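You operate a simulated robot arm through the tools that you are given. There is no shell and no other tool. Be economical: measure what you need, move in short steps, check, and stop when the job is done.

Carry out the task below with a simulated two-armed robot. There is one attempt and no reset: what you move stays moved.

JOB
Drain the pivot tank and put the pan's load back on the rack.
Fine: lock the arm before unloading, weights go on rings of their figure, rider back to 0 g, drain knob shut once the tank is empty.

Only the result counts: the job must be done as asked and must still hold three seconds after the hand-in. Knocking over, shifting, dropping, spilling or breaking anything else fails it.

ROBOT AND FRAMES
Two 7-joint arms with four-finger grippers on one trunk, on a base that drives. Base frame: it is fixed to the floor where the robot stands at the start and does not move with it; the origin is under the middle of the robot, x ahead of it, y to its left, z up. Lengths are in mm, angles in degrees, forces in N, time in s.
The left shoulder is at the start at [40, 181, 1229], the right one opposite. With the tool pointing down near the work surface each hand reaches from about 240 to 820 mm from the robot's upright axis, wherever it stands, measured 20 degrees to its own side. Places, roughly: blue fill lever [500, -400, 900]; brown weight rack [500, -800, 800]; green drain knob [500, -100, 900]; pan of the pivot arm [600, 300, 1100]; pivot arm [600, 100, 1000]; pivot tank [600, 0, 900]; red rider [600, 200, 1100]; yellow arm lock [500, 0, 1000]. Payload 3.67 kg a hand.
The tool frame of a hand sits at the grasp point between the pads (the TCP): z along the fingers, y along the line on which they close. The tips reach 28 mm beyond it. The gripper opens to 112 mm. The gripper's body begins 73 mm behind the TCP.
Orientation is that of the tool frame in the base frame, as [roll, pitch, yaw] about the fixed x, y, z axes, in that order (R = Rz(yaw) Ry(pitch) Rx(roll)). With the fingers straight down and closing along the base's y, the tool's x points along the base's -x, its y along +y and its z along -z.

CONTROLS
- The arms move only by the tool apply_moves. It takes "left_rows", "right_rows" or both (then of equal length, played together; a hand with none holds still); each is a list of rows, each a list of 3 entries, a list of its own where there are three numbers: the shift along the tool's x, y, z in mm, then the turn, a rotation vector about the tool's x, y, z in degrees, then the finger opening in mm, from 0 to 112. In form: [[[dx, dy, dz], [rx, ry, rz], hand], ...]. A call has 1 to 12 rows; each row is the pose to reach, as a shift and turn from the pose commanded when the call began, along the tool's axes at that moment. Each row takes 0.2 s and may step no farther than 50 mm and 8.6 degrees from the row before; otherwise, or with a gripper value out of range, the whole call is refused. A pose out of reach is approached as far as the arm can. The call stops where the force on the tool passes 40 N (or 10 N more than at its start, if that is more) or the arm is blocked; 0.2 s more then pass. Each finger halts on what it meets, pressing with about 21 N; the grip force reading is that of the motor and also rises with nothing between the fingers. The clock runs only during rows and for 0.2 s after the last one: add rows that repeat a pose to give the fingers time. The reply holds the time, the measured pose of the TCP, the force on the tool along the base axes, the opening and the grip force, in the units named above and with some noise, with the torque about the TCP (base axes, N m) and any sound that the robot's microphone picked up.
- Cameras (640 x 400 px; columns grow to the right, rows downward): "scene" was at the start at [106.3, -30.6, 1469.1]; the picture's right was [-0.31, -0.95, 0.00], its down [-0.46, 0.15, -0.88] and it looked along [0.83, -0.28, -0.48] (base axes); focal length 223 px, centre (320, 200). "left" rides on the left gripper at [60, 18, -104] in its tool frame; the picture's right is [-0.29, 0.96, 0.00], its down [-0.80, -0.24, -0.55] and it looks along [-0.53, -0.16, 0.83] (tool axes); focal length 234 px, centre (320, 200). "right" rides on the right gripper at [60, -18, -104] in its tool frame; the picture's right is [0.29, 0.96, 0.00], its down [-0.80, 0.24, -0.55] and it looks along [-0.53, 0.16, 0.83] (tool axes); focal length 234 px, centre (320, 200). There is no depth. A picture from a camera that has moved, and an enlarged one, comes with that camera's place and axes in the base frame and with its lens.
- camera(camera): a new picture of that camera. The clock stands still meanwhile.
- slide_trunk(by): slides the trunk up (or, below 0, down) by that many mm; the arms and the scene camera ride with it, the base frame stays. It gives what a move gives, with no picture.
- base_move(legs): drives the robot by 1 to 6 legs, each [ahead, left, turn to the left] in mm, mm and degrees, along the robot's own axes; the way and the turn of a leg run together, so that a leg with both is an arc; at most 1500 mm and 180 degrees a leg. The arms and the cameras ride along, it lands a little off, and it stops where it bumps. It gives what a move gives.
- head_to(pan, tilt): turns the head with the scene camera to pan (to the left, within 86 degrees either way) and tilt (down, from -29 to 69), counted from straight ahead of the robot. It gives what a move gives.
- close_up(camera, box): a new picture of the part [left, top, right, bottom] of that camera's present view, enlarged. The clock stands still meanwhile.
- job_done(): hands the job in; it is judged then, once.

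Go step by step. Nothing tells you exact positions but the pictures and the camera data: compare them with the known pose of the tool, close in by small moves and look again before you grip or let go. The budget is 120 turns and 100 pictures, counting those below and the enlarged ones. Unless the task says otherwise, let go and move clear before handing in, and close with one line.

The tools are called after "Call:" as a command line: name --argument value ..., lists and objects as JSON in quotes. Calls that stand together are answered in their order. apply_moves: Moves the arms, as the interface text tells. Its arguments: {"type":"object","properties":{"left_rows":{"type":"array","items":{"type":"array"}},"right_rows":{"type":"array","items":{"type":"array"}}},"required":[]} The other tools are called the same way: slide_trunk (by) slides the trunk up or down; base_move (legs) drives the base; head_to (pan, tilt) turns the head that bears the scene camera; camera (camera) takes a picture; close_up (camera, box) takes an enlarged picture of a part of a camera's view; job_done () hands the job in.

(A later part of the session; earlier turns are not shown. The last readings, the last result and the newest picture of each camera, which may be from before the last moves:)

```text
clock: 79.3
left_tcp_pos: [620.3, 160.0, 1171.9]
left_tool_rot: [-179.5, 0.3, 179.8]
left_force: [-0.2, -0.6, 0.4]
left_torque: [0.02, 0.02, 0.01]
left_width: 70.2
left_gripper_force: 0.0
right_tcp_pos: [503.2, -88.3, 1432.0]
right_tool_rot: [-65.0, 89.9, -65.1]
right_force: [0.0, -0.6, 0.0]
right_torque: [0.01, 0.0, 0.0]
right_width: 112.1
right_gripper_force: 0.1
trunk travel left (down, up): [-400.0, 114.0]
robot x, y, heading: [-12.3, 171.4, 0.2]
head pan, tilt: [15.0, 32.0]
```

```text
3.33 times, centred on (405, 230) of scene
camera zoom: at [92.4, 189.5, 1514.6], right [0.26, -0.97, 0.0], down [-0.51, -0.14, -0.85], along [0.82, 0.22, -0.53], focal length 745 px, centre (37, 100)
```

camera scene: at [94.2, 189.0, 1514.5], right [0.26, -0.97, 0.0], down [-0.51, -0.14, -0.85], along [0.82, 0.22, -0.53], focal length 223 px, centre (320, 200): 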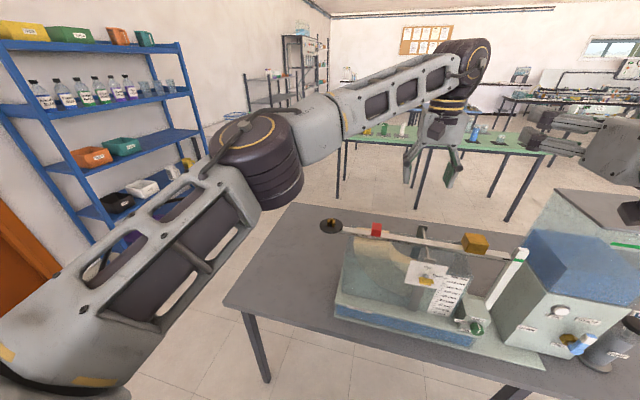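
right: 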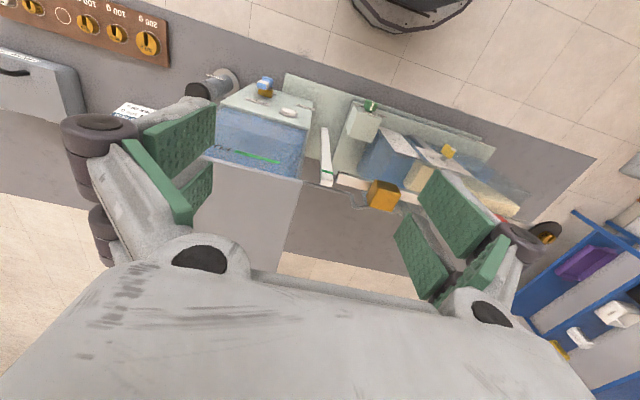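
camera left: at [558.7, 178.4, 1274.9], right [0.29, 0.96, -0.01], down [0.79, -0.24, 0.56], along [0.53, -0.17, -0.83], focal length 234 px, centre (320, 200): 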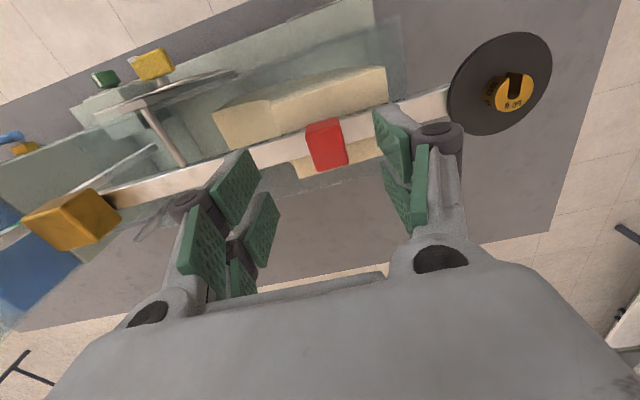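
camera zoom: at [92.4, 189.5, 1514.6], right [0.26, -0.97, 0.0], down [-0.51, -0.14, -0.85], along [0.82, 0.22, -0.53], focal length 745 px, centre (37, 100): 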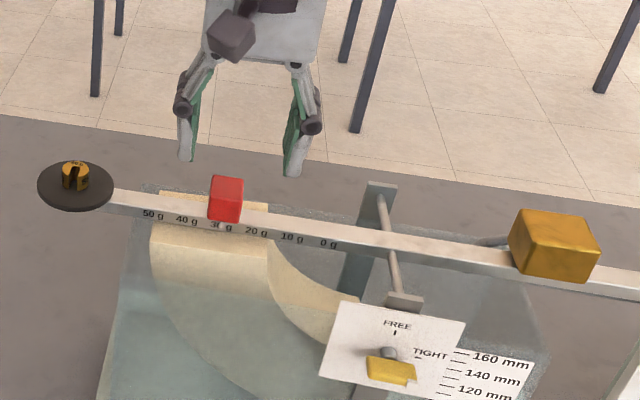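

Call:
apply_moves --left_rows '[[[0, 1.5, 20], [0, 0, 0], 60], [[0, 1.5, 35], [0, 0, 0], 56], [[0, 1.5, 44], [0, 0, 0], 52], [[0, 1.5, 44], [0, 0, 0], 52]]'

Call:
close_up --camera "left" --box '[180, 50, 480, 240]'

Call:
close_up --camera "scene" --box '[330, 190, 430, 252]'

```text
clock: 80.3
left_tcp_pos: [622.3, 160.9, 1126.9]
left_tool_rot: [-179.6, 0.2, 179.7]
left_force: [-1.1, 0.0, 0.2]
left_torque: [0.02, 0.02, 0.03]
left_width: 51.9
left_gripper_force: 0.0
right_tcp_pos: [505.2, -86.5, 1431.1]
right_tool_rot: [-78.5, 89.8, -78.6]
right_force: [0.2, 0.5, 0.0]
right_torque: [0.02, 0.02, 0.02]
right_width: 112.2
right_gripper_force: 0.0
trunk travel left (down, up): [-400.0, 114.0]
robot x, y, heading: [-15.3, 171.4, -0.2]
head pan, tilt: [15.0, 32.0]
```

```text
2.11 times, centred on (330, 145) of left
camera zoom: at [560.2, 179.9, 1230.0], right [0.29, 0.96, -0.01], down [0.79, -0.24, 0.56], along [0.53, -0.17, -0.83], focal length 493 px, centre (299, 316)
```

zoom: 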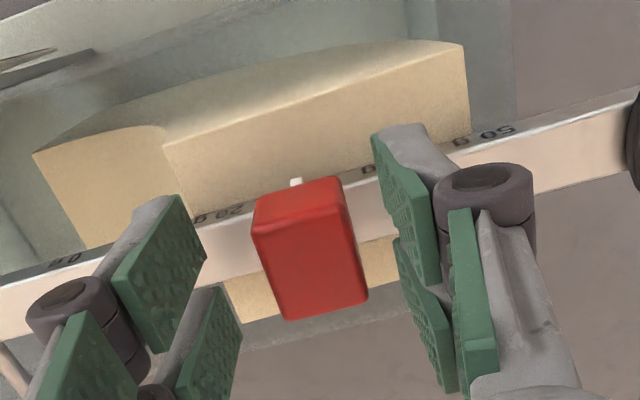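

```text
6.40 times, centred on (380, 221) of scene
camera zoom: at [93.2, 189.4, 1514.6], right [0.26, -0.97, 0.0], down [-0.51, -0.14, -0.85], along [0.82, 0.22, -0.53], focal length 1430 px, centre (-64, 66)
```

zoom: 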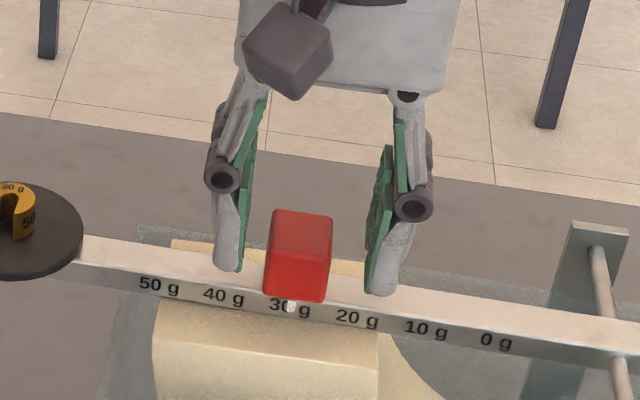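

The fingers straddle the rider. Closing on it.

Call:
apply_moves --left_rows '[[[0, 0, 3], [0, 0, 0], 40], [[0, 0, 3], [0, 0, 0], 28], [[0, 0, 3], [0, 0, 0], 20], [[0, 0, 3], [0, 0, 0], 20]]'

Call:
close_up --camera "scene" --box '[330, 190, 430, 252]'

```text
clock: 81.3
left_tcp_pos: [621.6, 160.8, 1125.0]
left_tool_rot: [-179.5, 0.2, 179.8]
left_force: [-1.5, 1.0, -0.9]
left_torque: [-0.01, 0.06, 0.73]
left_width: 28.1
left_gripper_force: 44.7
right_tcp_pos: [503.4, -87.3, 1431.9]
right_tool_rot: [-74.3, 89.9, -74.3]
right_force: [0.3, 0.6, -0.3]
right_torque: [0.01, -0.02, -0.03]
right_width: 112.0
right_gripper_force: 0.0
trunk travel left (down, up): [-400.0, 114.0]
robot x, y, heading: [-12.9, 170.0, -0.1]
head pan, tilt: [15.0, 32.0]
```

```text
6.40 times, centred on (380, 221) of scene
camera zoom: at [92.9, 189.4, 1514.6], right [0.26, -0.97, 0.0], down [-0.51, -0.14, -0.85], along [0.82, 0.22, -0.53], focal length 1430 px, centre (-64, 66)
```

zoom: 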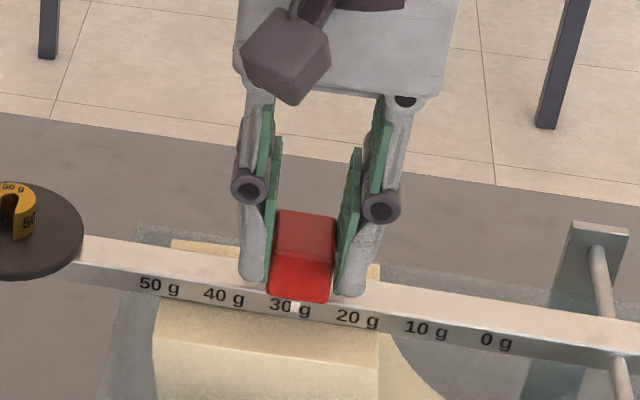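

Gripped at 28 mm. Sliding the rider toward 0 g, first by 86 mm.

Call:
apply_moves --left_rows '[[[0, -15, 0], [0, 0, 0], 20], [[0, -30, 0], [0, 0, 0], 20], [[0, -45, 0], [0, 0, 0], 20], [[0, -60, 0], [0, 0, 0], 20], [[0, -75, 0], [0, 0, 0], 20], [[0, -86, 0], [0, 0, 0], 20], [[0, -86, 0], [0, 0, 0], 20], [[0, -86, 0], [0, 0, 0], 20]]'

Call:
close_up --camera "scene" --box '[340, 190, 440, 252]'

```text
clock: 83.1
left_tcp_pos: [623.3, 74.5, 1124.1]
left_tool_rot: [-179.5, 0.2, 179.8]
left_force: [6.7, -0.9, 7.4]
left_torque: [-0.39, -0.58, 0.6]
left_width: 27.8
left_gripper_force: 44.7
right_tcp_pos: [503.6, -87.6, 1431.6]
right_tool_rot: [-78.1, 89.8, -78.0]
right_force: [-0.2, -0.3, 0.1]
right_torque: [-0.01, 0.0, 0.02]
right_width: 111.9
right_gripper_force: 0.1
trunk travel left (down, up): [-400.0, 114.0]
robot x, y, heading: [-16.7, 169.1, -0.1]
head pan, tilt: [15.0, 32.0]
```

```text
6.40 times, centred on (390, 221) of scene
camera zoom: at [93.2, 189.0, 1514.6], right [0.26, -0.97, 0.0], down [-0.51, -0.14, -0.85], along [0.82, 0.22, -0.53], focal length 1430 px, centre (-128, 66)
```

zoom: 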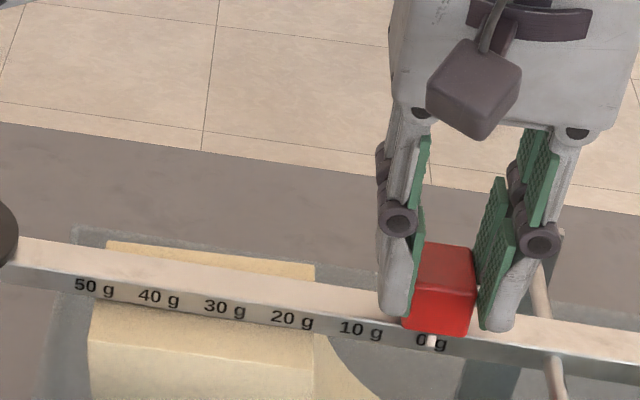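

Call:
close_up --camera "scene" --box '[385, 228, 425, 253]'

```text
16.00 times, centred on (405, 240) of scene
camera zoom: at [93.2, 189.0, 1514.6], right [0.26, -0.97, 0.0], down [-0.51, -0.14, -0.85], along [0.82, 0.22, -0.53], focal length 3574 px, centre (-1040, -448)
```

zoom: 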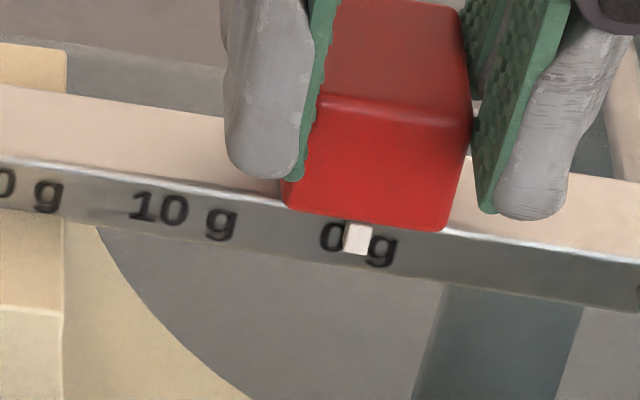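

The pointer is on 0 g; correcting for parallax it needs about 1 mm more. I'll nudge it, release and rise.

Call:
apply_moves --left_rows '[[[0, -1, 0], [0, 0, 0], 20], [[0, -1, 0], [0, 0, 0], 20], [[0, -1, 0], [0, 0, 0], 36], [[0, -1, 0], [0, 0, 0], 50], [[0, -1, -20], [0, 0, 0], 56], [[0, -1, -60], [0, 0, 0], 60]]'

Call:
close_up --camera "scene" --box '[385, 228, 425, 253]'

```text
clock: 84.5
left_tcp_pos: [622.4, 74.3, 1184.1]
left_tool_rot: [-179.5, 0.2, 179.8]
left_force: [-0.2, -0.9, 0.4]
left_torque: [0.02, -0.01, -0.01]
left_width: 60.0
left_gripper_force: 0.0
right_tcp_pos: [501.4, -88.1, 1431.6]
right_tool_rot: [-47.3, 89.9, -47.2]
right_force: [-0.1, -0.9, 0.4]
right_torque: [0.02, 0.02, 0.01]
right_width: 112.0
right_gripper_force: 0.1
trunk travel left (down, up): [-400.0, 114.0]
robot x, y, heading: [-11.5, 165.9, 0.1]
head pan, tilt: [15.0, 32.0]
```

```text
16.00 times, centred on (405, 240) of scene
camera zoom: at [91.7, 188.7, 1514.7], right [0.26, -0.97, 0.0], down [-0.51, -0.14, -0.85], along [0.82, 0.22, -0.53], focal length 3574 px, centre (-1040, -448)
```

zoom: 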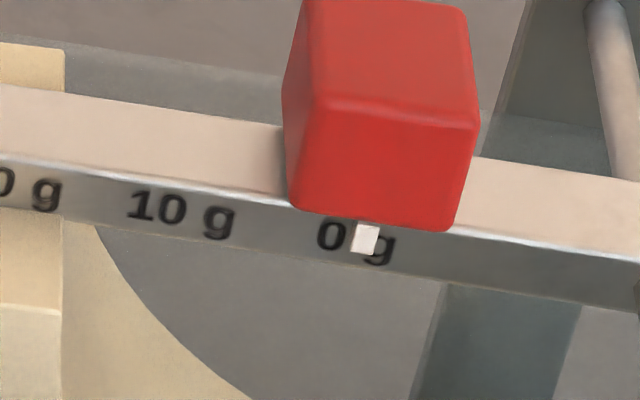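

The rider sits at 0 g within about 0.7 mm. Next I'll hover over the pan weight at about (628, 299, 1093).

Call:
apply_moves --left_rows '[[[0, 40, -10], [0, 0, 0], 70], [[0, 85, -10], [0, 0, 0], 70], [[0, 130, -10], [0, 0, 0], 70], [[0, 175, -10], [0, 0, 0], 70], [[-3, 215, 0], [0, 0, 0], 70], [[-5, 225, 15], [0, 0, 0], 70], [[-5, 225, 15], [0, 0, 0], 70]]'

Call:
close_up --camera "left" --box '[180, 50, 480, 240]'

Call:
camera --camera "scene"

```text
clock: 86.1
left_tcp_pos: [625.6, 298.4, 1167.0]
left_tool_rot: [-179.5, 0.1, 179.7]
left_force: [-0.8, -0.3, 0.2]
left_torque: [0.03, 0.0, 0.0]
left_width: 69.9
left_gripper_force: 0.1
right_tcp_pos: [502.4, -86.7, 1430.8]
right_tool_rot: [-65.8, 89.9, -65.7]
right_force: [-0.3, -0.3, 0.7]
right_torque: [0.01, -0.03, 0.02]
right_width: 112.0
right_gripper_force: 0.1
trunk travel left (down, up): [-400.0, 114.0]
robot x, y, heading: [-15.5, 166.8, -0.1]
head pan, tilt: [15.0, 32.0]
```

```text
2.11 times, centred on (330, 145) of left
camera zoom: at [563.5, 317.1, 1269.9], right [0.29, 0.96, -0.01], down [0.79, -0.24, 0.56], along [0.53, -0.17, -0.83], focal length 493 px, centre (299, 316)
```

zoom: 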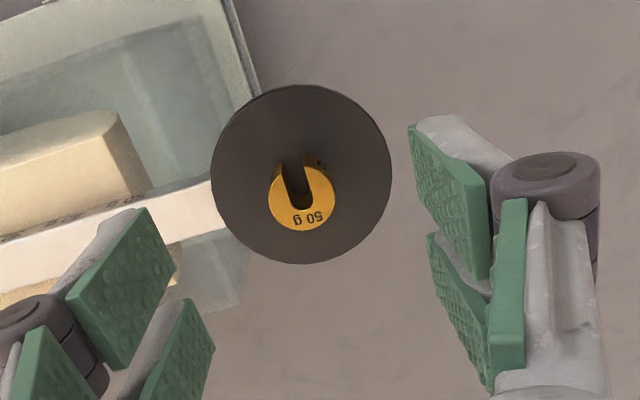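

```text
33 pictures are left
camera scene: at [92.5, 189.1, 1514.6], right [0.26, -0.97, 0.0], down [-0.51, -0.14, -0.85], along [0.82, 0.22, -0.53], focal length 223 px, centre (320, 200)
```

scene: 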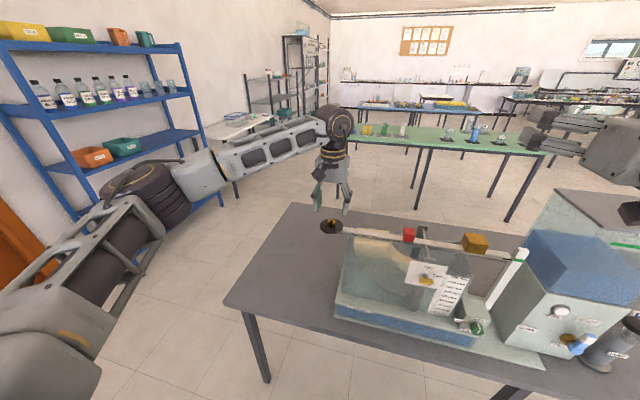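

Call:
apply_moves --left_rows '[[[-1, -0.5, 25], [0, 0, 0], 56], [[-1, -0.5, 40], [0, 0, 0], 50], [[-1, -0.5, 48], [0, 0, 0], 50], [[-1, -0.5, 48], [0, 0, 0], 50]]'

Call:
close_up --camera "left" --box '[180, 50, 480, 240]'

Call:
close_up --camera "scene" --box '[300, 190, 370, 240]'

```text
clock: 87.1
left_tcp_pos: [629.5, 298.1, 1119.0]
left_tool_rot: [-179.5, 0.3, 179.8]
left_force: [0.0, -0.1, 0.1]
left_torque: [0.02, 0.02, -0.01]
left_width: 50.0
left_gripper_force: 0.0
right_tcp_pos: [503.4, -87.5, 1431.4]
right_tool_rot: [-76.4, 89.9, -76.3]
right_force: [-0.1, -0.4, 0.4]
right_torque: [-0.06, -0.01, -0.02]
right_width: 112.0
right_gripper_force: 0.0
trunk travel left (down, up): [-400.0, 114.0]
robot x, y, heading: [-14.3, 167.8, 0.0]
head pan, tilt: [15.0, 32.0]
```

```text
2.11 times, centred on (330, 145) of left
camera zoom: at [567.3, 316.5, 1222.3], right [0.29, 0.96, -0.01], down [0.79, -0.24, 0.56], along [0.53, -0.17, -0.83], focal length 493 px, centre (299, 316)
```

zoom: 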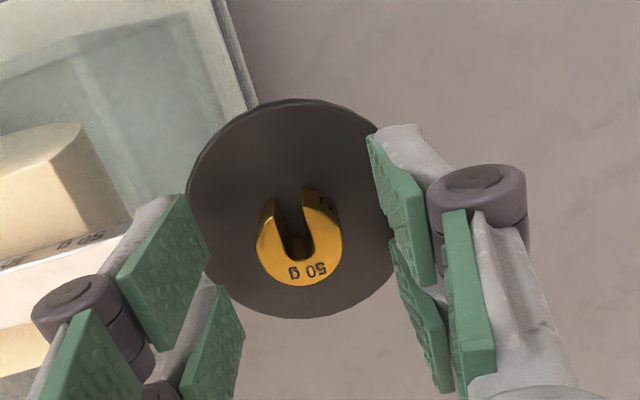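

```text
8.00 times, centred on (335, 215) of scene
camera zoom: at [93.1, 189.1, 1514.6], right [0.26, -0.97, 0.0], down [-0.51, -0.14, -0.85], along [0.82, 0.22, -0.53], focal length 1787 px, centre (200, 80)
```

zoom: 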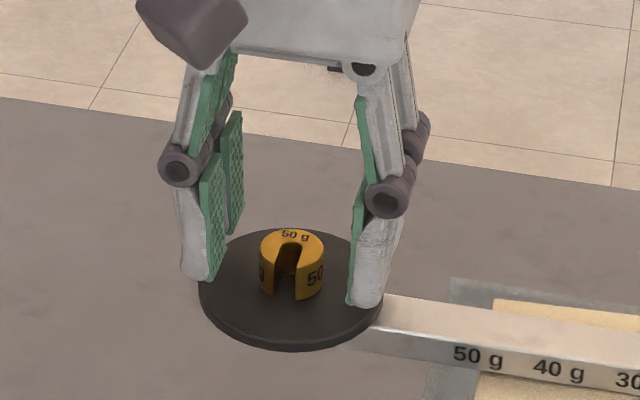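

The weight top is at about (623, 298, 1102), with the fingers on both sides. I'll centre by −5 mm in x and close.

Call:
apply_moves --left_rows '[[[5, 0, 0], [0, 0, 0], 50], [[5, 0, 0], [0, 0, 0], 36], [[5, 0, 0], [0, 0, 0], 24], [[5, 0, 0], [0, 0, 0], 14], [[5, 0, 0], [0, 0, 0], 14], [[5, 0, 0], [0, 0, 0], 14]]'

Call:
close_up --camera "left" --box '[180, 50, 480, 240]'

```text
clock: 88.5
left_tcp_pos: [625.2, 297.6, 1121.0]
left_tool_rot: [-179.5, 0.2, 179.7]
left_force: [1.1, -0.1, -0.8]
left_torque: [-0.01, 0.01, -0.03]
left_width: 23.4
left_gripper_force: 21.3
right_tcp_pos: [503.9, -87.2, 1432.0]
right_tool_rot: [-73.6, 89.9, -73.7]
right_force: [-0.3, -0.6, 0.4]
right_torque: [-0.01, 0.03, 0.04]
right_width: 111.8
right_gripper_force: 0.1
trunk travel left (down, up): [-400.0, 114.0]
robot x, y, heading: [-16.5, 165.3, 0.1]
head pan, tilt: [15.0, 32.0]
```

```text
2.11 times, centred on (330, 145) of left
camera zoom: at [562.5, 316.6, 1222.5], right [0.29, 0.96, -0.01], down [0.79, -0.24, 0.56], along [0.53, -0.17, -0.83], focal length 493 px, centre (299, 316)
```

zoom: 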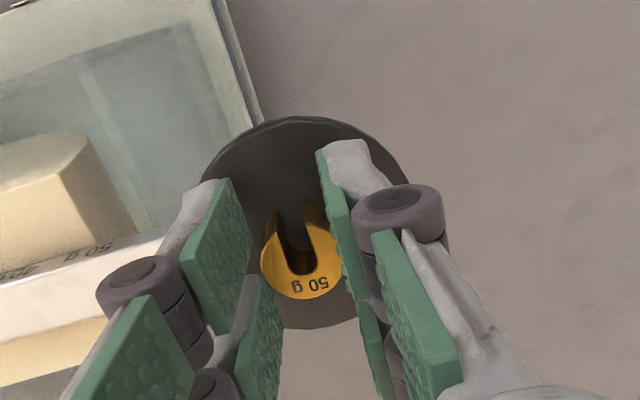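

Call:
apply_moves --left_rows '[[[0, 0, 0], [0, 0, 0], 14], [[0, 0, 0], [0, 0, 0], 14], [[0, 0, -10], [0, 0, 0], 14], [[0, 0, -40], [0, 0, 0], 14], [[0, 0, -85], [0, 0, 0], 14], [[0, 0, -130], [0, 0, 0], 14]]'

Call:
camera --camera "left"

```text
clock: 89.9
left_tcp_pos: [622.1, 297.4, 1249.0]
left_tool_rot: [-179.7, 0.1, 179.7]
left_force: [-0.2, -0.8, -1.3]
left_torque: [0.01, -0.02, 0.0]
left_width: 23.4
left_gripper_force: 21.0
right_tcp_pos: [503.0, -88.4, 1432.8]
right_tool_rot: [-51.3, 89.9, -51.5]
right_force: [-0.2, 0.5, 0.9]
right_torque: [0.0, -0.01, 0.02]
right_width: 112.2
right_gripper_force: 0.1
trunk travel left (down, up): [-400.0, 114.0]
robot x, y, heading: [-14.4, 164.7, 0.3]
head pan, tilt: [15.0, 32.0]
```

```text
29 pictures are left
camera left: at [560.7, 316.4, 1353.4], right [0.29, 0.96, -0.01], down [0.79, -0.24, 0.56], along [0.53, -0.17, -0.83], focal length 234 px, centre (320, 200)
```

left: 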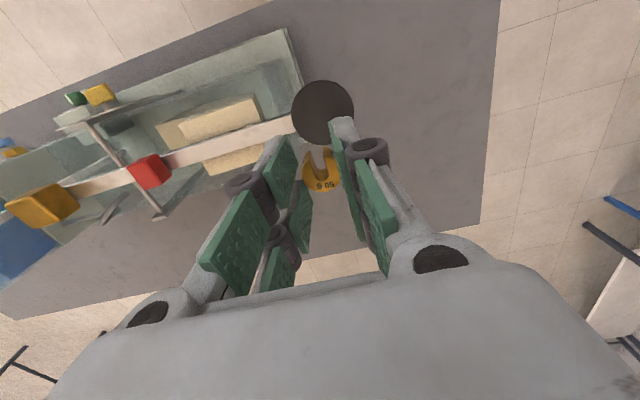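

The weight is held and the pan is empty. I'll drive back clear of the apparatus, then right to the rack.

Call:
base_move --legs '[[-230, 0, 0], [0, -1060, 0]]'

Call:
head_to --pan 0 --tilt 38

Call:
camera --camera "scene"

```text
clock: 97.0
left_tcp_pos: [396.7, -781.7, 1249.8]
left_tool_rot: [-179.6, 0.2, 179.9]
left_force: [0.2, -0.2, -1.0]
left_torque: [-0.04, 0.01, 0.01]
left_width: 23.5
left_gripper_force: 20.8
right_tcp_pos: [277.2, -1165.9, 1430.9]
right_tool_rot: [-76.0, 89.9, -75.8]
right_force: [0.8, -0.1, 0.5]
right_torque: [0.0, 0.0, -0.03]
right_width: 112.1
right_gripper_force: 0.1
trunk travel left (down, up): [-400.0, 114.0]
robot x, y, heading: [-244.6, -911.2, 0.1]
head pan, tilt: [15.0, 32.0]
```

```text
clock: 97.7
left_tcp_pos: [394.7, -780.7, 1249.8]
left_tool_rot: [-179.6, 0.2, 179.9]
left_force: [0.7, 0.2, -0.9]
left_torque: [0.0, -0.03, 0.0]
left_width: 22.8
left_gripper_force: 21.2
right_tcp_pos: [277.2, -1166.3, 1431.7]
right_tool_rot: [-70.8, 90.0, -70.6]
right_force: [-1.0, -0.1, 0.8]
right_torque: [0.01, 0.04, 0.02]
right_width: 111.9
right_gripper_force: 0.1
trunk travel left (down, up): [-400.0, 114.0]
robot x, y, heading: [-242.7, -914.3, 0.3]
head pan, tilt: [0.0, 38.0]
```

```text
28 pictures are left
camera scene: at [-134.4, -915.0, 1505.4], right [0.0, -1.0, 0.0], down [-0.62, 0.0, -0.79], along [0.79, 0.0, -0.62], focal length 223 px, centre (320, 200)
```

scene: 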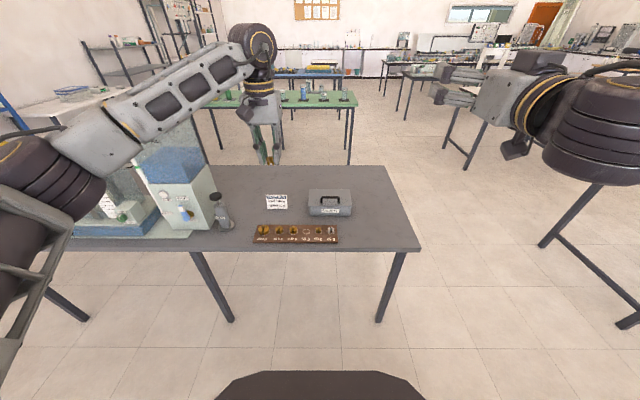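

Call:
close_up --camera "scene" --box '[245, 215, 345, 255]'

Call:
close_up --camera "left" --box '[120, 0, 440, 200]'

```text
6.40 times, centred on (295, 235) of scene
camera zoom: at [-134.4, -915.0, 1505.4], right [0.0, -1.0, 0.0], down [-0.62, 0.0, -0.79], along [0.79, 0.0, -0.62], focal length 1430 px, centre (480, -24)
```

zoom: 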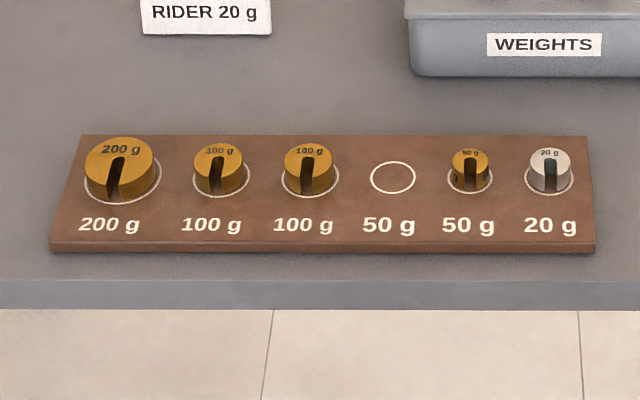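

```text
2.00 times, centred on (280, 100) of left
camera zoom: at [333.8, -762.6, 1352.8], right [0.29, 0.96, -0.01], down [0.8, -0.24, 0.56], along [0.53, -0.17, -0.83], focal length 468 px, centre (400, 400)
```

zoom: 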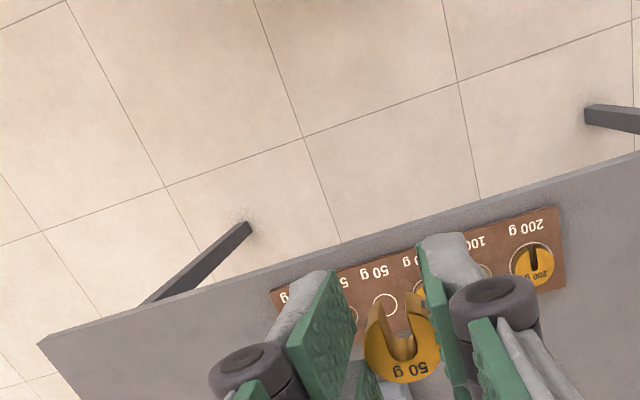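

The empty 50 g ring is at about (543, −855, 804). I'll drive forward 150 mm and move above it.

Call:
base_move --legs '[[150, 0, 0]]'

```text
clock: 99.1
left_tcp_pos: [542.4, -781.8, 1250.8]
left_tool_rot: [-179.5, 0.3, 179.8]
left_force: [-0.1, -0.6, -1.5]
left_torque: [-0.01, 0.0, 0.03]
left_width: 23.3
left_gripper_force: 21.1
right_tcp_pos: [423.7, -1167.0, 1433.7]
right_tool_rot: [-36.2, 89.8, -36.2]
right_force: [1.0, 0.1, 0.2]
right_torque: [0.0, 0.02, 0.0]
right_width: 112.0
right_gripper_force: 0.0
trunk travel left (down, up): [-400.0, 114.0]
robot x, y, heading: [-92.8, -909.5, 0.0]
head pan, tilt: [0.0, 38.0]
```

Call:
apply_moves --left_rows '[[[0, -36, 10], [0, 0, 0], 14], [[0, -73, 20], [0, 0, 0], 14], [[0, -73, 65], [0, 0, 0], 14], [[0, -73, 110], [0, 0, 0], 14], [[0, -73, 155], [0, 0, 0], 14], [[0, -73, 200], [0, 0, 0], 14], [[0, -73, 245], [0, 0, 0], 14], [[0, -73, 290], [0, 0, 0], 14], [[0, -73, 325], [0, 0, 0], 14], [[0, -73, 325], [0, 0, 0], 14]]'

Call:
camera --camera "left"

Call:
camera --camera "scene"

```text
clock: 101.3
left_tcp_pos: [546.4, -858.3, 927.5]
left_tool_rot: [-179.5, 0.2, 179.8]
left_force: [-0.3, -0.2, -0.9]
left_torque: [0.0, -0.02, -0.01]
left_width: 23.4
left_gripper_force: 20.8
right_tcp_pos: [425.1, -1167.2, 1431.9]
right_tool_rot: [-55.2, 89.9, -55.1]
right_force: [0.3, 0.6, 0.3]
right_torque: [0.01, 0.0, 0.01]
right_width: 112.1
right_gripper_force: 0.2
trunk travel left (down, up): [-400.0, 114.0]
robot x, y, heading: [-92.6, -913.6, 0.0]
head pan, tilt: [0.0, 38.0]
```

```text
25 pictures are left
camera left: at [483.7, -839.2, 1030.8], right [0.29, 0.96, -0.01], down [0.79, -0.24, 0.56], along [0.53, -0.17, -0.83], focal length 234 px, centre (320, 200)
```

left: 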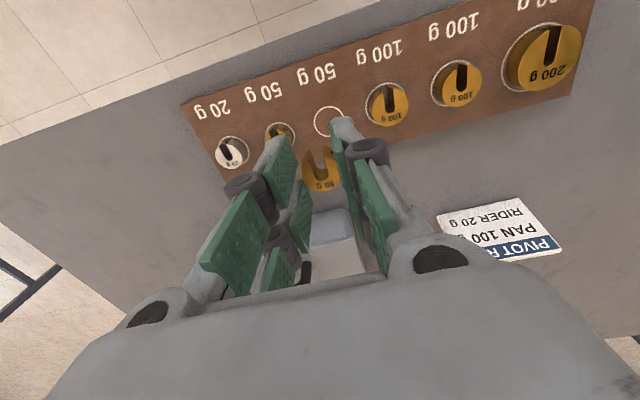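

```text
24 pictures are left
camera scene: at [13.9, -914.8, 1505.4], right [0.0, -1.0, 0.0], down [-0.62, 0.0, -0.79], along [0.79, 0.0, -0.62], focal length 223 px, centre (320, 200)
```

scene: 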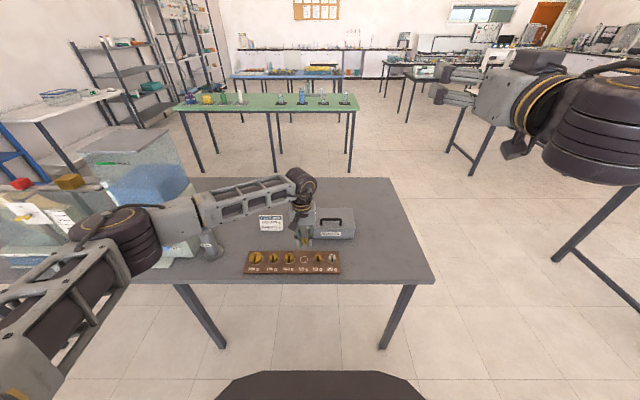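

Call:
close_up --camera "scene" --box '[265, 220, 345, 280]'

Call:
close_up --camera "left" --box '[240, 80, 400, 200]'

```text
6.67 times, centred on (305, 250) of scene
camera zoom: at [13.9, -914.8, 1505.4], right [0.0, -1.0, 0.0], down [-0.62, 0.0, -0.79], along [0.79, 0.0, -0.62], focal length 1489 px, centre (420, -133)
```

zoom: 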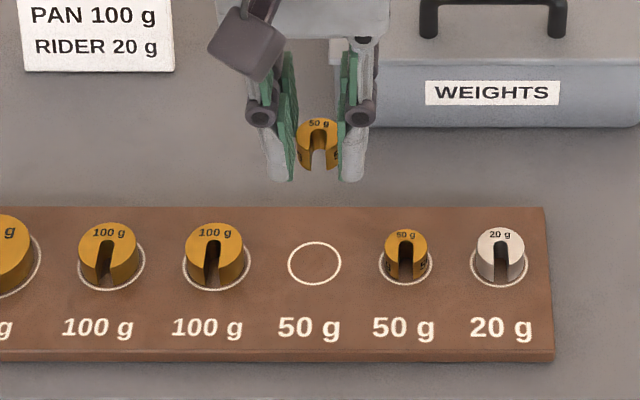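

```text
3.33 times, centred on (320, 140) of left
camera zoom: at [483.7, -839.2, 1030.8], right [0.29, 0.96, -0.01], down [0.79, -0.24, 0.56], along [0.53, -0.17, -0.83], focal length 781 px, centre (320, 400)
```

zoom: 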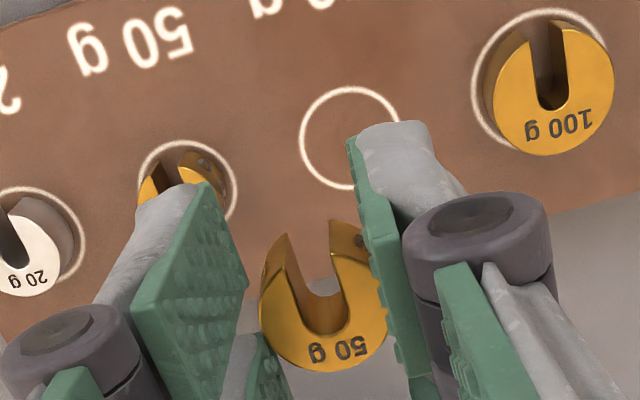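

The weight needs about +7 mm in y and −1.5 mm in x relative to the ring. I'll shift and lower partway, then re-check.

Call:
apply_moves --left_rows '[[[1.5, 7, 20], [0, 0, 0], 14], [[1.5, 7, 45], [0, 0, 0], 14], [[1.5, 7, 68], [0, 0, 0], 14], [[1.5, 7, 68], [0, 0, 0], 14], [[1.5, 7, 68], [0, 0, 0], 14]]'

Call:
close_up --camera "scene" --box '[275, 230, 335, 275]'

Call:
close_up --camera "left" --box '[240, 80, 400, 200]'

```text
clock: 102.5
left_tcp_pos: [544.1, -851.8, 858.5]
left_tool_rot: [-179.5, 0.2, 179.9]
left_force: [-0.4, -0.8, -1.0]
left_torque: [-0.02, -0.01, 0.0]
left_width: 23.6
left_gripper_force: 21.2
right_tcp_pos: [425.2, -1166.0, 1432.7]
right_tool_rot: [-61.4, 89.9, -61.3]
right_force: [-0.7, -0.1, -0.1]
right_torque: [-0.01, -0.01, 0.0]
right_width: 111.9
right_gripper_force: 0.0
trunk travel left (down, up): [-400.0, 114.0]
robot x, y, heading: [-93.6, -913.2, 0.4]
head pan, tilt: [0.0, 38.0]
```

```text
8.89 times, centred on (305, 252) of scene
camera zoom: at [14.3, -914.8, 1505.4], right [0.0, -1.0, 0.0], down [-0.62, 0.0, -0.79], along [0.79, 0.0, -0.62], focal length 1986 px, centre (453, -267)
```

zoom: 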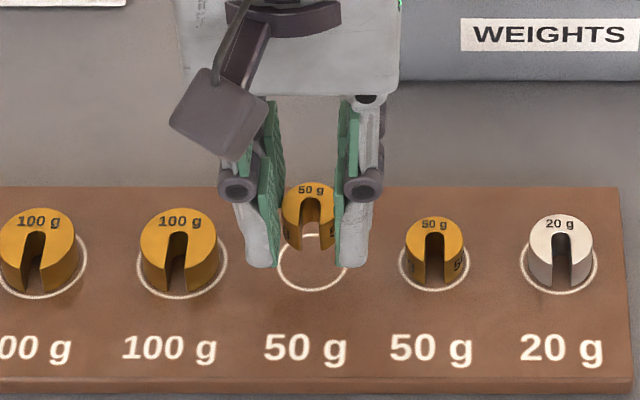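

```text
3.33 times, centred on (320, 140) of left
camera zoom: at [482.1, -833.3, 962.0], right [0.29, 0.96, -0.01], down [0.79, -0.24, 0.56], along [0.53, -0.17, -0.83], focal length 781 px, centre (320, 400)
```

zoom: 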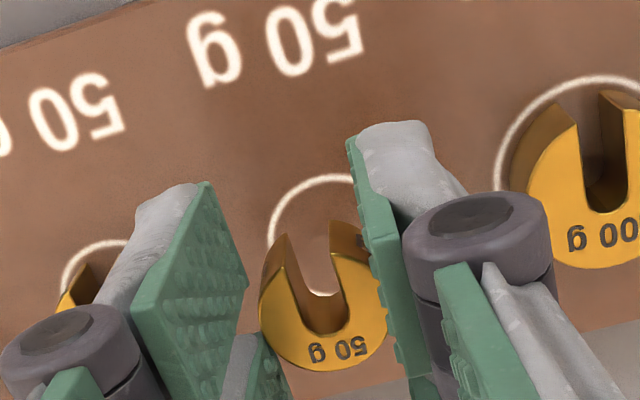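

Aligned in y to within about 1 mm. Lowering slowly to near contact, then I'll compare with the neighbouring 50 g weight.

Call:
apply_moves --left_rows '[[[0, -0.8, 8], [0, 0, 0], 14], [[0, -0.8, 13], [0, 0, 0], 14], [[0, -0.8, 15], [0, 0, 0], 14], [[0, -0.8, 15], [0, 0, 0], 14]]'

Call:
close_up --camera "scene" --box '[285, 240, 335, 275]'

```text
clock: 103.5
left_tcp_pos: [544.0, -852.8, 842.3]
left_tool_rot: [-179.5, 0.1, 179.8]
left_force: [0.5, 1.1, -1.0]
left_torque: [0.01, -0.01, -0.01]
left_width: 23.5
left_gripper_force: 20.8
right_tcp_pos: [425.3, -1166.3, 1430.0]
right_tool_rot: [-63.7, 89.9, -63.5]
right_force: [-0.5, 0.2, 0.5]
right_torque: [0.0, -0.01, 0.03]
right_width: 111.8
right_gripper_force: 0.1
trunk travel left (down, up): [-400.0, 114.0]
robot x, y, heading: [-91.5, -909.6, 0.0]
head pan, tilt: [0.0, 38.0]
```

```text
11.43 times, centred on (310, 258) of scene
camera zoom: at [14.3, -914.7, 1505.3], right [0.0, -1.0, 0.0], down [-0.62, 0.0, -0.79], along [0.79, 0.0, -0.62], focal length 2553 px, centre (434, -457)
```

zoom: 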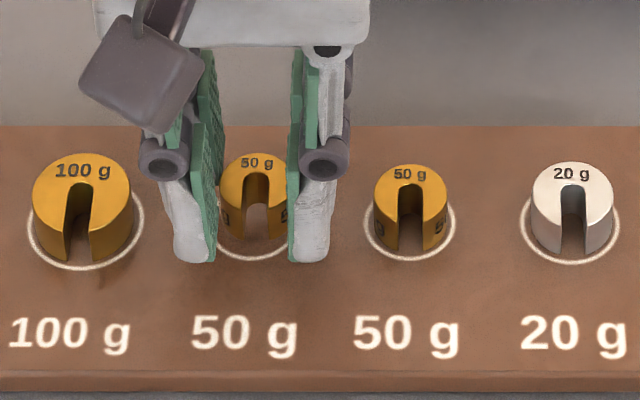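

Call:
apply_moves --left_rows '[[[0, 0, 1.5], [0, 0, 0], 14], [[0, 0, 3], [0, 0, 0], 14], [[0, 0, 4], [0, 0, 0], 14], [[0, 0, 4], [0, 0, 0], 14]]'

Call:
close_up --camera "scene" --box '[285, 240, 335, 275]'

```text
clock: 104.5
left_tcp_pos: [544.7, -852.0, 839.3]
left_tool_rot: [-179.4, 0.2, 179.7]
left_force: [-0.1, -0.3, -0.7]
left_torque: [-0.02, -0.03, -0.04]
left_width: 23.5
left_gripper_force: 21.3
right_tcp_pos: [425.5, -1166.9, 1432.7]
right_tool_rot: [-64.2, 89.9, -63.9]
right_force: [-0.9, -0.5, -0.5]
right_torque: [0.0, 0.0, -0.01]
right_width: 111.5
right_gripper_force: 0.1
trunk travel left (down, up): [-400.0, 114.0]
robot x, y, heading: [-92.5, -912.0, 0.3]
head pan, tilt: [0.0, 38.0]
```

```text
11.43 times, centred on (310, 258) of scene
camera zoom: at [14.3, -914.6, 1505.3], right [0.0, -1.0, 0.0], down [-0.62, 0.0, -0.79], along [0.79, 0.0, -0.62], focal length 2553 px, centre (434, -457)
```

zoom: 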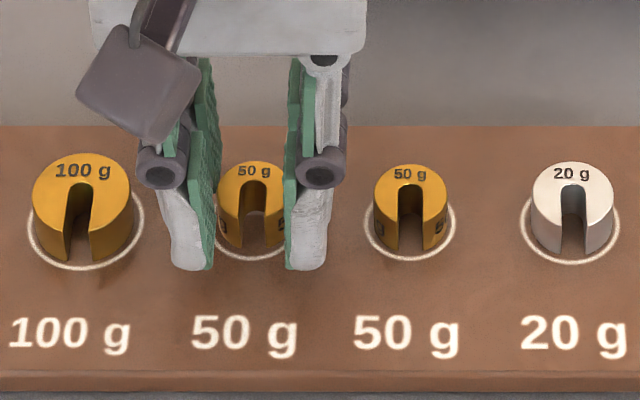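

Call:
apply_moves --left_rows '[[[0, -0.5, 0.7], [0, 0, 0], 14], [[0, -0.5, 1.4], [0, 0, 0], 14], [[0, -0.5, 2], [0, 0, 0], 14], [[0, -0.5, 2], [0, 0, 0], 14]]'

```text
clock: 105.5
left_tcp_pos: [544.8, -851.7, 836.7]
left_tool_rot: [-179.5, 0.2, 179.8]
left_force: [-0.2, -0.2, -1.7]
left_torque: [0.02, 0.0, 0.01]
left_width: 23.4
left_gripper_force: 20.9
right_tcp_pos: [425.6, -1166.2, 1431.5]
right_tool_rot: [-64.0, 89.9, -64.0]
right_force: [-1.0, 0.2, -0.6]
right_torque: [0.01, 0.04, 0.03]
right_width: 112.3
right_gripper_force: 0.1
trunk travel left (down, up): [-400.0, 114.0]
robot x, y, heading: [-93.8, -912.6, 0.1]
head pan, tilt: [0.0, 38.0]
```

Call:
apply_moves --left_rows '[[[0, 0, 0.6], [0, 0, 0], 14], [[0, 0, 1.2], [0, 0, 0], 14], [[0, 0, 1.8], [0, 0, 0], 14], [[0, 0, 1.8], [0, 0, 0], 14]]'

Call:
close_up --camera "scene" --box '[285, 240, 335, 275]'

```text
clock: 106.5
left_tcp_pos: [544.0, -854.3, 833.3]
left_tool_rot: [-179.5, 0.1, 179.8]
left_force: [0.0, 0.4, -0.6]
left_torque: [-0.03, -0.02, 0.02]
left_width: 23.4
left_gripper_force: 20.7
right_tcp_pos: [426.1, -1167.8, 1432.8]
right_tool_rot: [-63.9, 89.9, -63.8]
right_force: [1.2, 0.1, -0.5]
right_torque: [0.02, -0.03, 0.01]
right_width: 112.4
right_gripper_force: 0.1
trunk travel left (down, up): [-400.0, 114.0]
robot x, y, heading: [-92.2, -911.0, 0.0]
head pan, tilt: [0.0, 38.0]
```

```text
11.43 times, centred on (310, 258) of scene
camera zoom: at [14.3, -914.6, 1505.3], right [0.0, -1.0, 0.0], down [-0.62, 0.0, -0.79], along [0.79, 0.0, -0.62], focal length 2553 px, centre (434, -457)
```

zoom: 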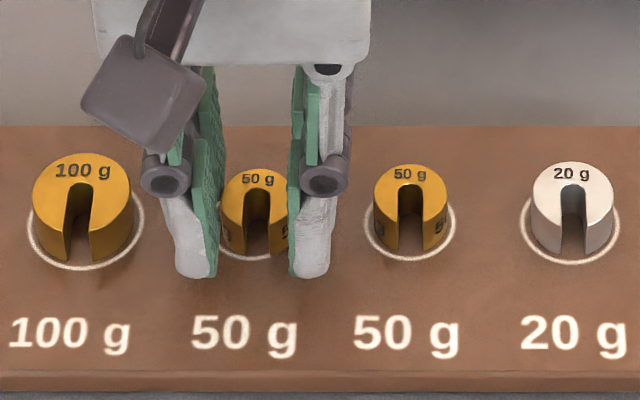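

Call:
close_up --camera "left" --box '[240, 80, 400, 200]'

Call:
close_up --camera "scene" --box '[296, 248, 320, 268]'

```text
3.33 times, centred on (320, 140) of left
camera zoom: at [481.8, -834.3, 937.4], right [0.29, 0.96, -0.01], down [0.79, -0.24, 0.56], along [0.53, -0.17, -0.83], focal length 781 px, centre (320, 400)
```

zoom: 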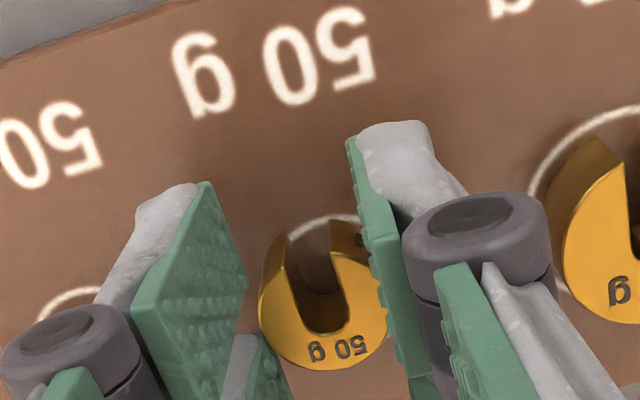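

```text
16.00 times, centred on (308, 258) of scene
camera zoom: at [14.3, -914.6, 1505.3], right [0.0, -1.0, 0.0], down [-0.62, 0.0, -0.79], along [0.79, 0.0, -0.62], focal length 3574 px, centre (512, -728)
```

zoom: 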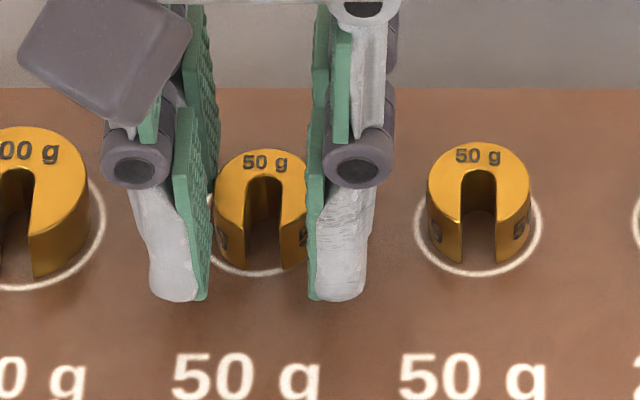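

The weight sits about 2.5 mm toward the robot within the ring. I'll shift +x, then lower to contact.

Call:
apply_moves --left_rows '[[[-2.5, 0, -2], [0, 0, 0], 14], [[-2.5, 0, 0], [0, 0, 0], 14], [[-2.5, 0, 1], [0, 0, 0], 14], [[-2.5, 0, 2], [0, 0, 0], 14], [[-2.5, 0, 2], [0, 0, 0], 14]]'

Call:
close_up --camera "scene" --box '[296, 248, 320, 268]'

```text
clock: 107.7
left_tcp_pos: [547.3, -852.3, 831.6]
left_tool_rot: [-179.5, 0.1, 179.8]
left_force: [0.3, -0.7, -0.5]
left_torque: [0.0, 0.0, 0.03]
left_width: 23.1
left_gripper_force: 20.9
right_tcp_pos: [426.6, -1166.9, 1432.5]
right_tool_rot: [-63.6, 89.9, -63.4]
right_force: [0.4, 0.2, 1.0]
right_torque: [0.0, 0.0, 0.04]
right_width: 112.1
right_gripper_force: 0.2
trunk travel left (down, up): [-400.0, 114.0]
robot x, y, heading: [-91.6, -914.7, 0.1]
head pan, tilt: [0.0, 38.0]
```

```text
16.00 times, centred on (308, 258) of scene
camera zoom: at [14.3, -914.6, 1505.3], right [0.0, -1.0, 0.0], down [-0.62, 0.0, -0.79], along [0.79, 0.0, -0.62], focal length 3574 px, centre (512, -728)
```

zoom: 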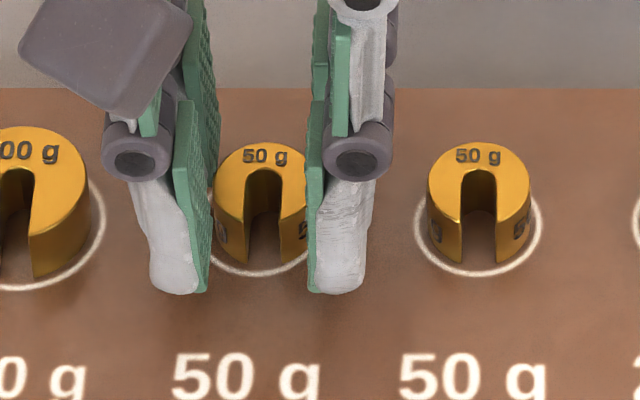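

Call:
apply_moves --left_rows '[[[0, 0, 0.7], [0, 0, 0], 14], [[0, 0, 1.4], [0, 0, 0], 14], [[0, 0, 2], [0, 0, 0], 14], [[0, 0, 2], [0, 0, 0], 14]]'

Call:
close_up --camera "scene" --box '[296, 248, 320, 268]'

```text
clock: 108.7
left_tcp_pos: [546.4, -851.8, 832.0]
left_tool_rot: [-179.5, 0.3, 179.8]
left_force: [2.5, -0.3, 8.0]
left_torque: [-0.02, -0.2, -0.01]
left_width: 23.2
left_gripper_force: 20.9
right_tcp_pos: [425.7, -1168.3, 1432.6]
right_tool_rot: [-51.9, 89.9, -51.8]
right_force: [-0.3, 0.6, -0.1]
right_torque: [-0.01, 0.02, 0.0]
right_width: 112.1
right_gripper_force: 0.1
trunk travel left (down, up): [-400.0, 114.0]
robot x, y, heading: [-93.4, -915.1, 0.1]
head pan, tilt: [0.0, 38.0]
```

```text
16.00 times, centred on (308, 258) of scene
camera zoom: at [13.6, -914.8, 1505.5], right [0.0, -1.0, 0.0], down [-0.62, 0.0, -0.79], along [0.79, 0.0, -0.62], focal length 3574 px, centre (512, -728)
```

zoom: 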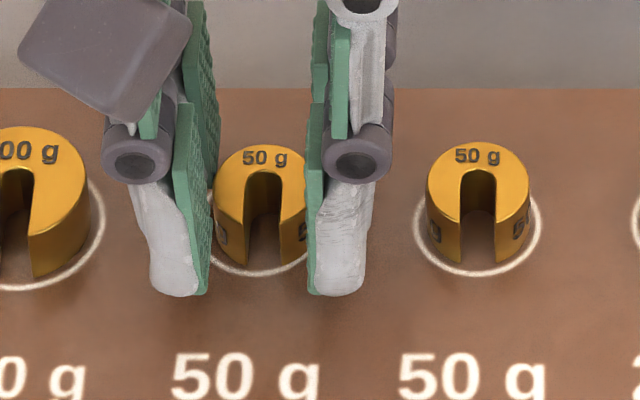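

In contact and centred in the ring to within about 1 mm. Releasing gently and rising.

Call:
apply_moves --left_rows '[[[0, 0, -1.2], [0, 0, 0], 14], [[0, 0, -1.2], [0, 0, 0], 26], [[0, 0, -1.2], [0, 0, 0], 36], [[0, 0, -1.2], [0, 0, 0], 36], [[0, 0, -15], [0, 0, 0], 36], [[0, 0, -55], [0, 0, 0], 36], [[0, 0, -105], [0, 0, 0], 36], [[0, 0, -150], [0, 0, 0], 36]]'

Call:
close_up --camera "scene" --box '[270, 240, 342, 285]'

```text
clock: 110.5
left_tcp_pos: [544.5, -853.8, 980.4]
left_tool_rot: [-179.5, 0.1, 179.8]
left_force: [0.6, 0.5, 0.1]
left_torque: [0.01, -0.01, 0.0]
left_width: 35.8
left_gripper_force: 0.0
right_tcp_pos: [425.7, -1168.4, 1431.9]
right_tool_rot: [-50.2, 89.8, -50.0]
right_force: [-0.4, -0.3, -0.2]
right_torque: [-0.02, -0.01, 0.0]
right_width: 111.9
right_gripper_force: 0.2
trunk travel left (down, up): [-400.0, 114.0]
robot x, y, heading: [-94.2, -914.6, 0.2]
head pan, tilt: [0.0, 38.0]
```

```text
8.89 times, centred on (306, 262) of scene
camera zoom: at [13.6, -914.8, 1505.4], right [0.0, -1.0, 0.0], down [-0.62, 0.0, -0.79], along [0.79, 0.0, -0.62], focal length 1986 px, centre (444, -356)
```

zoom: 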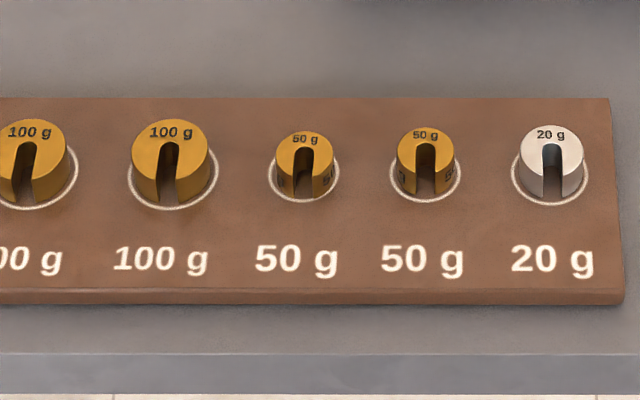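

Call:
close_up --camera "scene" --box '[297, 250, 325, 268]'

Call:
close_up --camera "left" --box '[270, 80, 390, 170]'

```text
16.00 times, centred on (311, 259) of scene
camera zoom: at [13.6, -914.8, 1505.4], right [0.0, -1.0, 0.0], down [-0.62, 0.0, -0.79], along [0.79, 0.0, -0.62], focal length 3574 px, centre (464, -744)
```

zoom: 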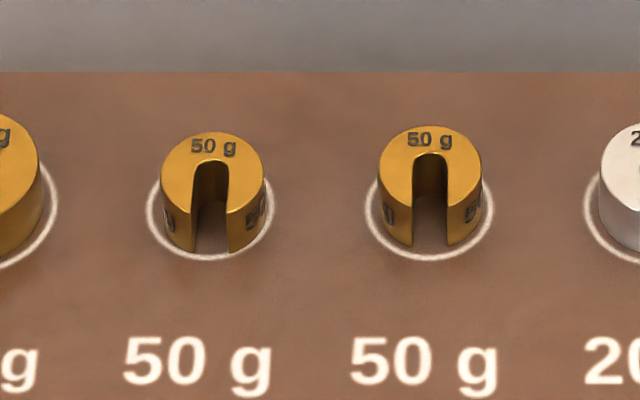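

```text
4.44 times, centred on (330, 125) of left
camera zoom: at [483.7, -834.5, 1083.2], right [0.29, 0.96, -0.01], down [0.8, -0.24, 0.56], along [0.53, -0.17, -0.83], focal length 1041 px, centre (276, 533)
```

zoom: 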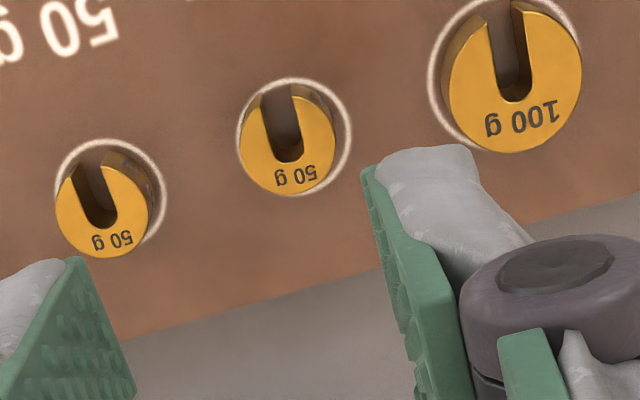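

The weight is inside its ring. I'll back off and take a last look at the apparatus.

Call:
apply_moves --left_rows '[[[0, 0, -45], [0, 0, 0], 36], [[0, 0, -90], [0, 0, 0], 36], [[0, 0, -135], [0, 0, 0], 36], [[0, 0, -180], [0, 0, 0], 36], [[0, 0, -225], [0, 0, 0], 36], [[0, 0, -270], [0, 0, 0], 36]]'

Call:
base_move --legs '[[-200, 0, 0], [0, 860, 0]]'

Call:
head_to --pan -2 --tilt 25

Call:
camera --camera "scene"

```text
clock: 111.9
left_tcp_pos: [544.8, -849.9, 1252.0]
left_tool_rot: [-179.5, 0.2, 179.8]
left_force: [0.2, 0.9, 0.2]
left_torque: [0.01, 0.0, -0.01]
left_width: 35.9
left_gripper_force: 0.0
right_tcp_pos: [425.4, -1166.3, 1432.6]
right_tool_rot: [-46.4, 89.9, -46.2]
right_force: [-0.1, -0.8, -0.3]
right_torque: [-0.01, 0.0, 0.03]
right_width: 112.1
right_gripper_force: 0.1
trunk travel left (down, up): [-400.0, 114.0]
robot x, y, heading: [-94.4, -912.1, -0.0]
head pan, tilt: [0.0, 38.0]
```

```text
clock: 117.8
left_tcp_pos: [341.8, 11.9, 1251.0]
left_tool_rot: [-179.5, 0.2, -179.8]
left_force: [0.2, -0.4, 0.4]
left_torque: [0.0, 0.0, -0.02]
left_width: 36.1
left_gripper_force: 0.2
right_tcp_pos: [222.9, -306.3, 1432.3]
right_tool_rot: [-59.0, 89.9, -58.5]
right_force: [0.5, -0.3, 0.2]
right_torque: [0.03, 0.02, -0.02]
right_width: 112.3
right_gripper_force: 0.0
trunk travel left (down, up): [-400.0, 114.0]
robot x, y, heading: [-297.7, -55.3, 0.5]
head pan, tilt: [0.0, 38.0]
```

```text
clock: 118.6
left_tcp_pos: [341.8, 12.2, 1251.4]
left_tool_rot: [-179.6, 0.3, -179.9]
left_force: [0.3, -0.7, -0.4]
left_torque: [-0.04, -0.03, 0.03]
left_width: 35.7
left_gripper_force: 0.0
right_tcp_pos: [222.4, -305.6, 1432.0]
right_tool_rot: [-65.1, 89.8, -64.5]
right_force: [0.4, -0.1, 0.2]
right_torque: [0.02, -0.01, -0.03]
right_width: 111.8
right_gripper_force: 0.0
trunk travel left (down, up): [-400.0, 114.0]
robot x, y, heading: [-294.5, -57.9, 0.7]
head pan, tilt: [-2.0, 25.0]
```

```text
9 pictures are left
camera scene: at [-184.1, -59.0, 1525.6], right [-0.03, -1.0, 0.0], down [-0.42, 0.01, -0.91], along [0.91, -0.02, -0.42], focal length 223 px, centre (320, 200)
```

scene: 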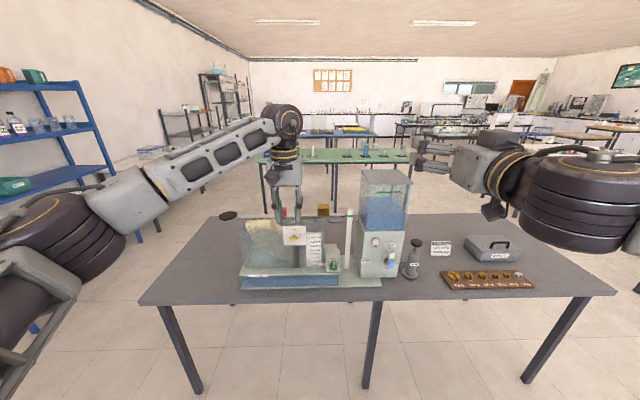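

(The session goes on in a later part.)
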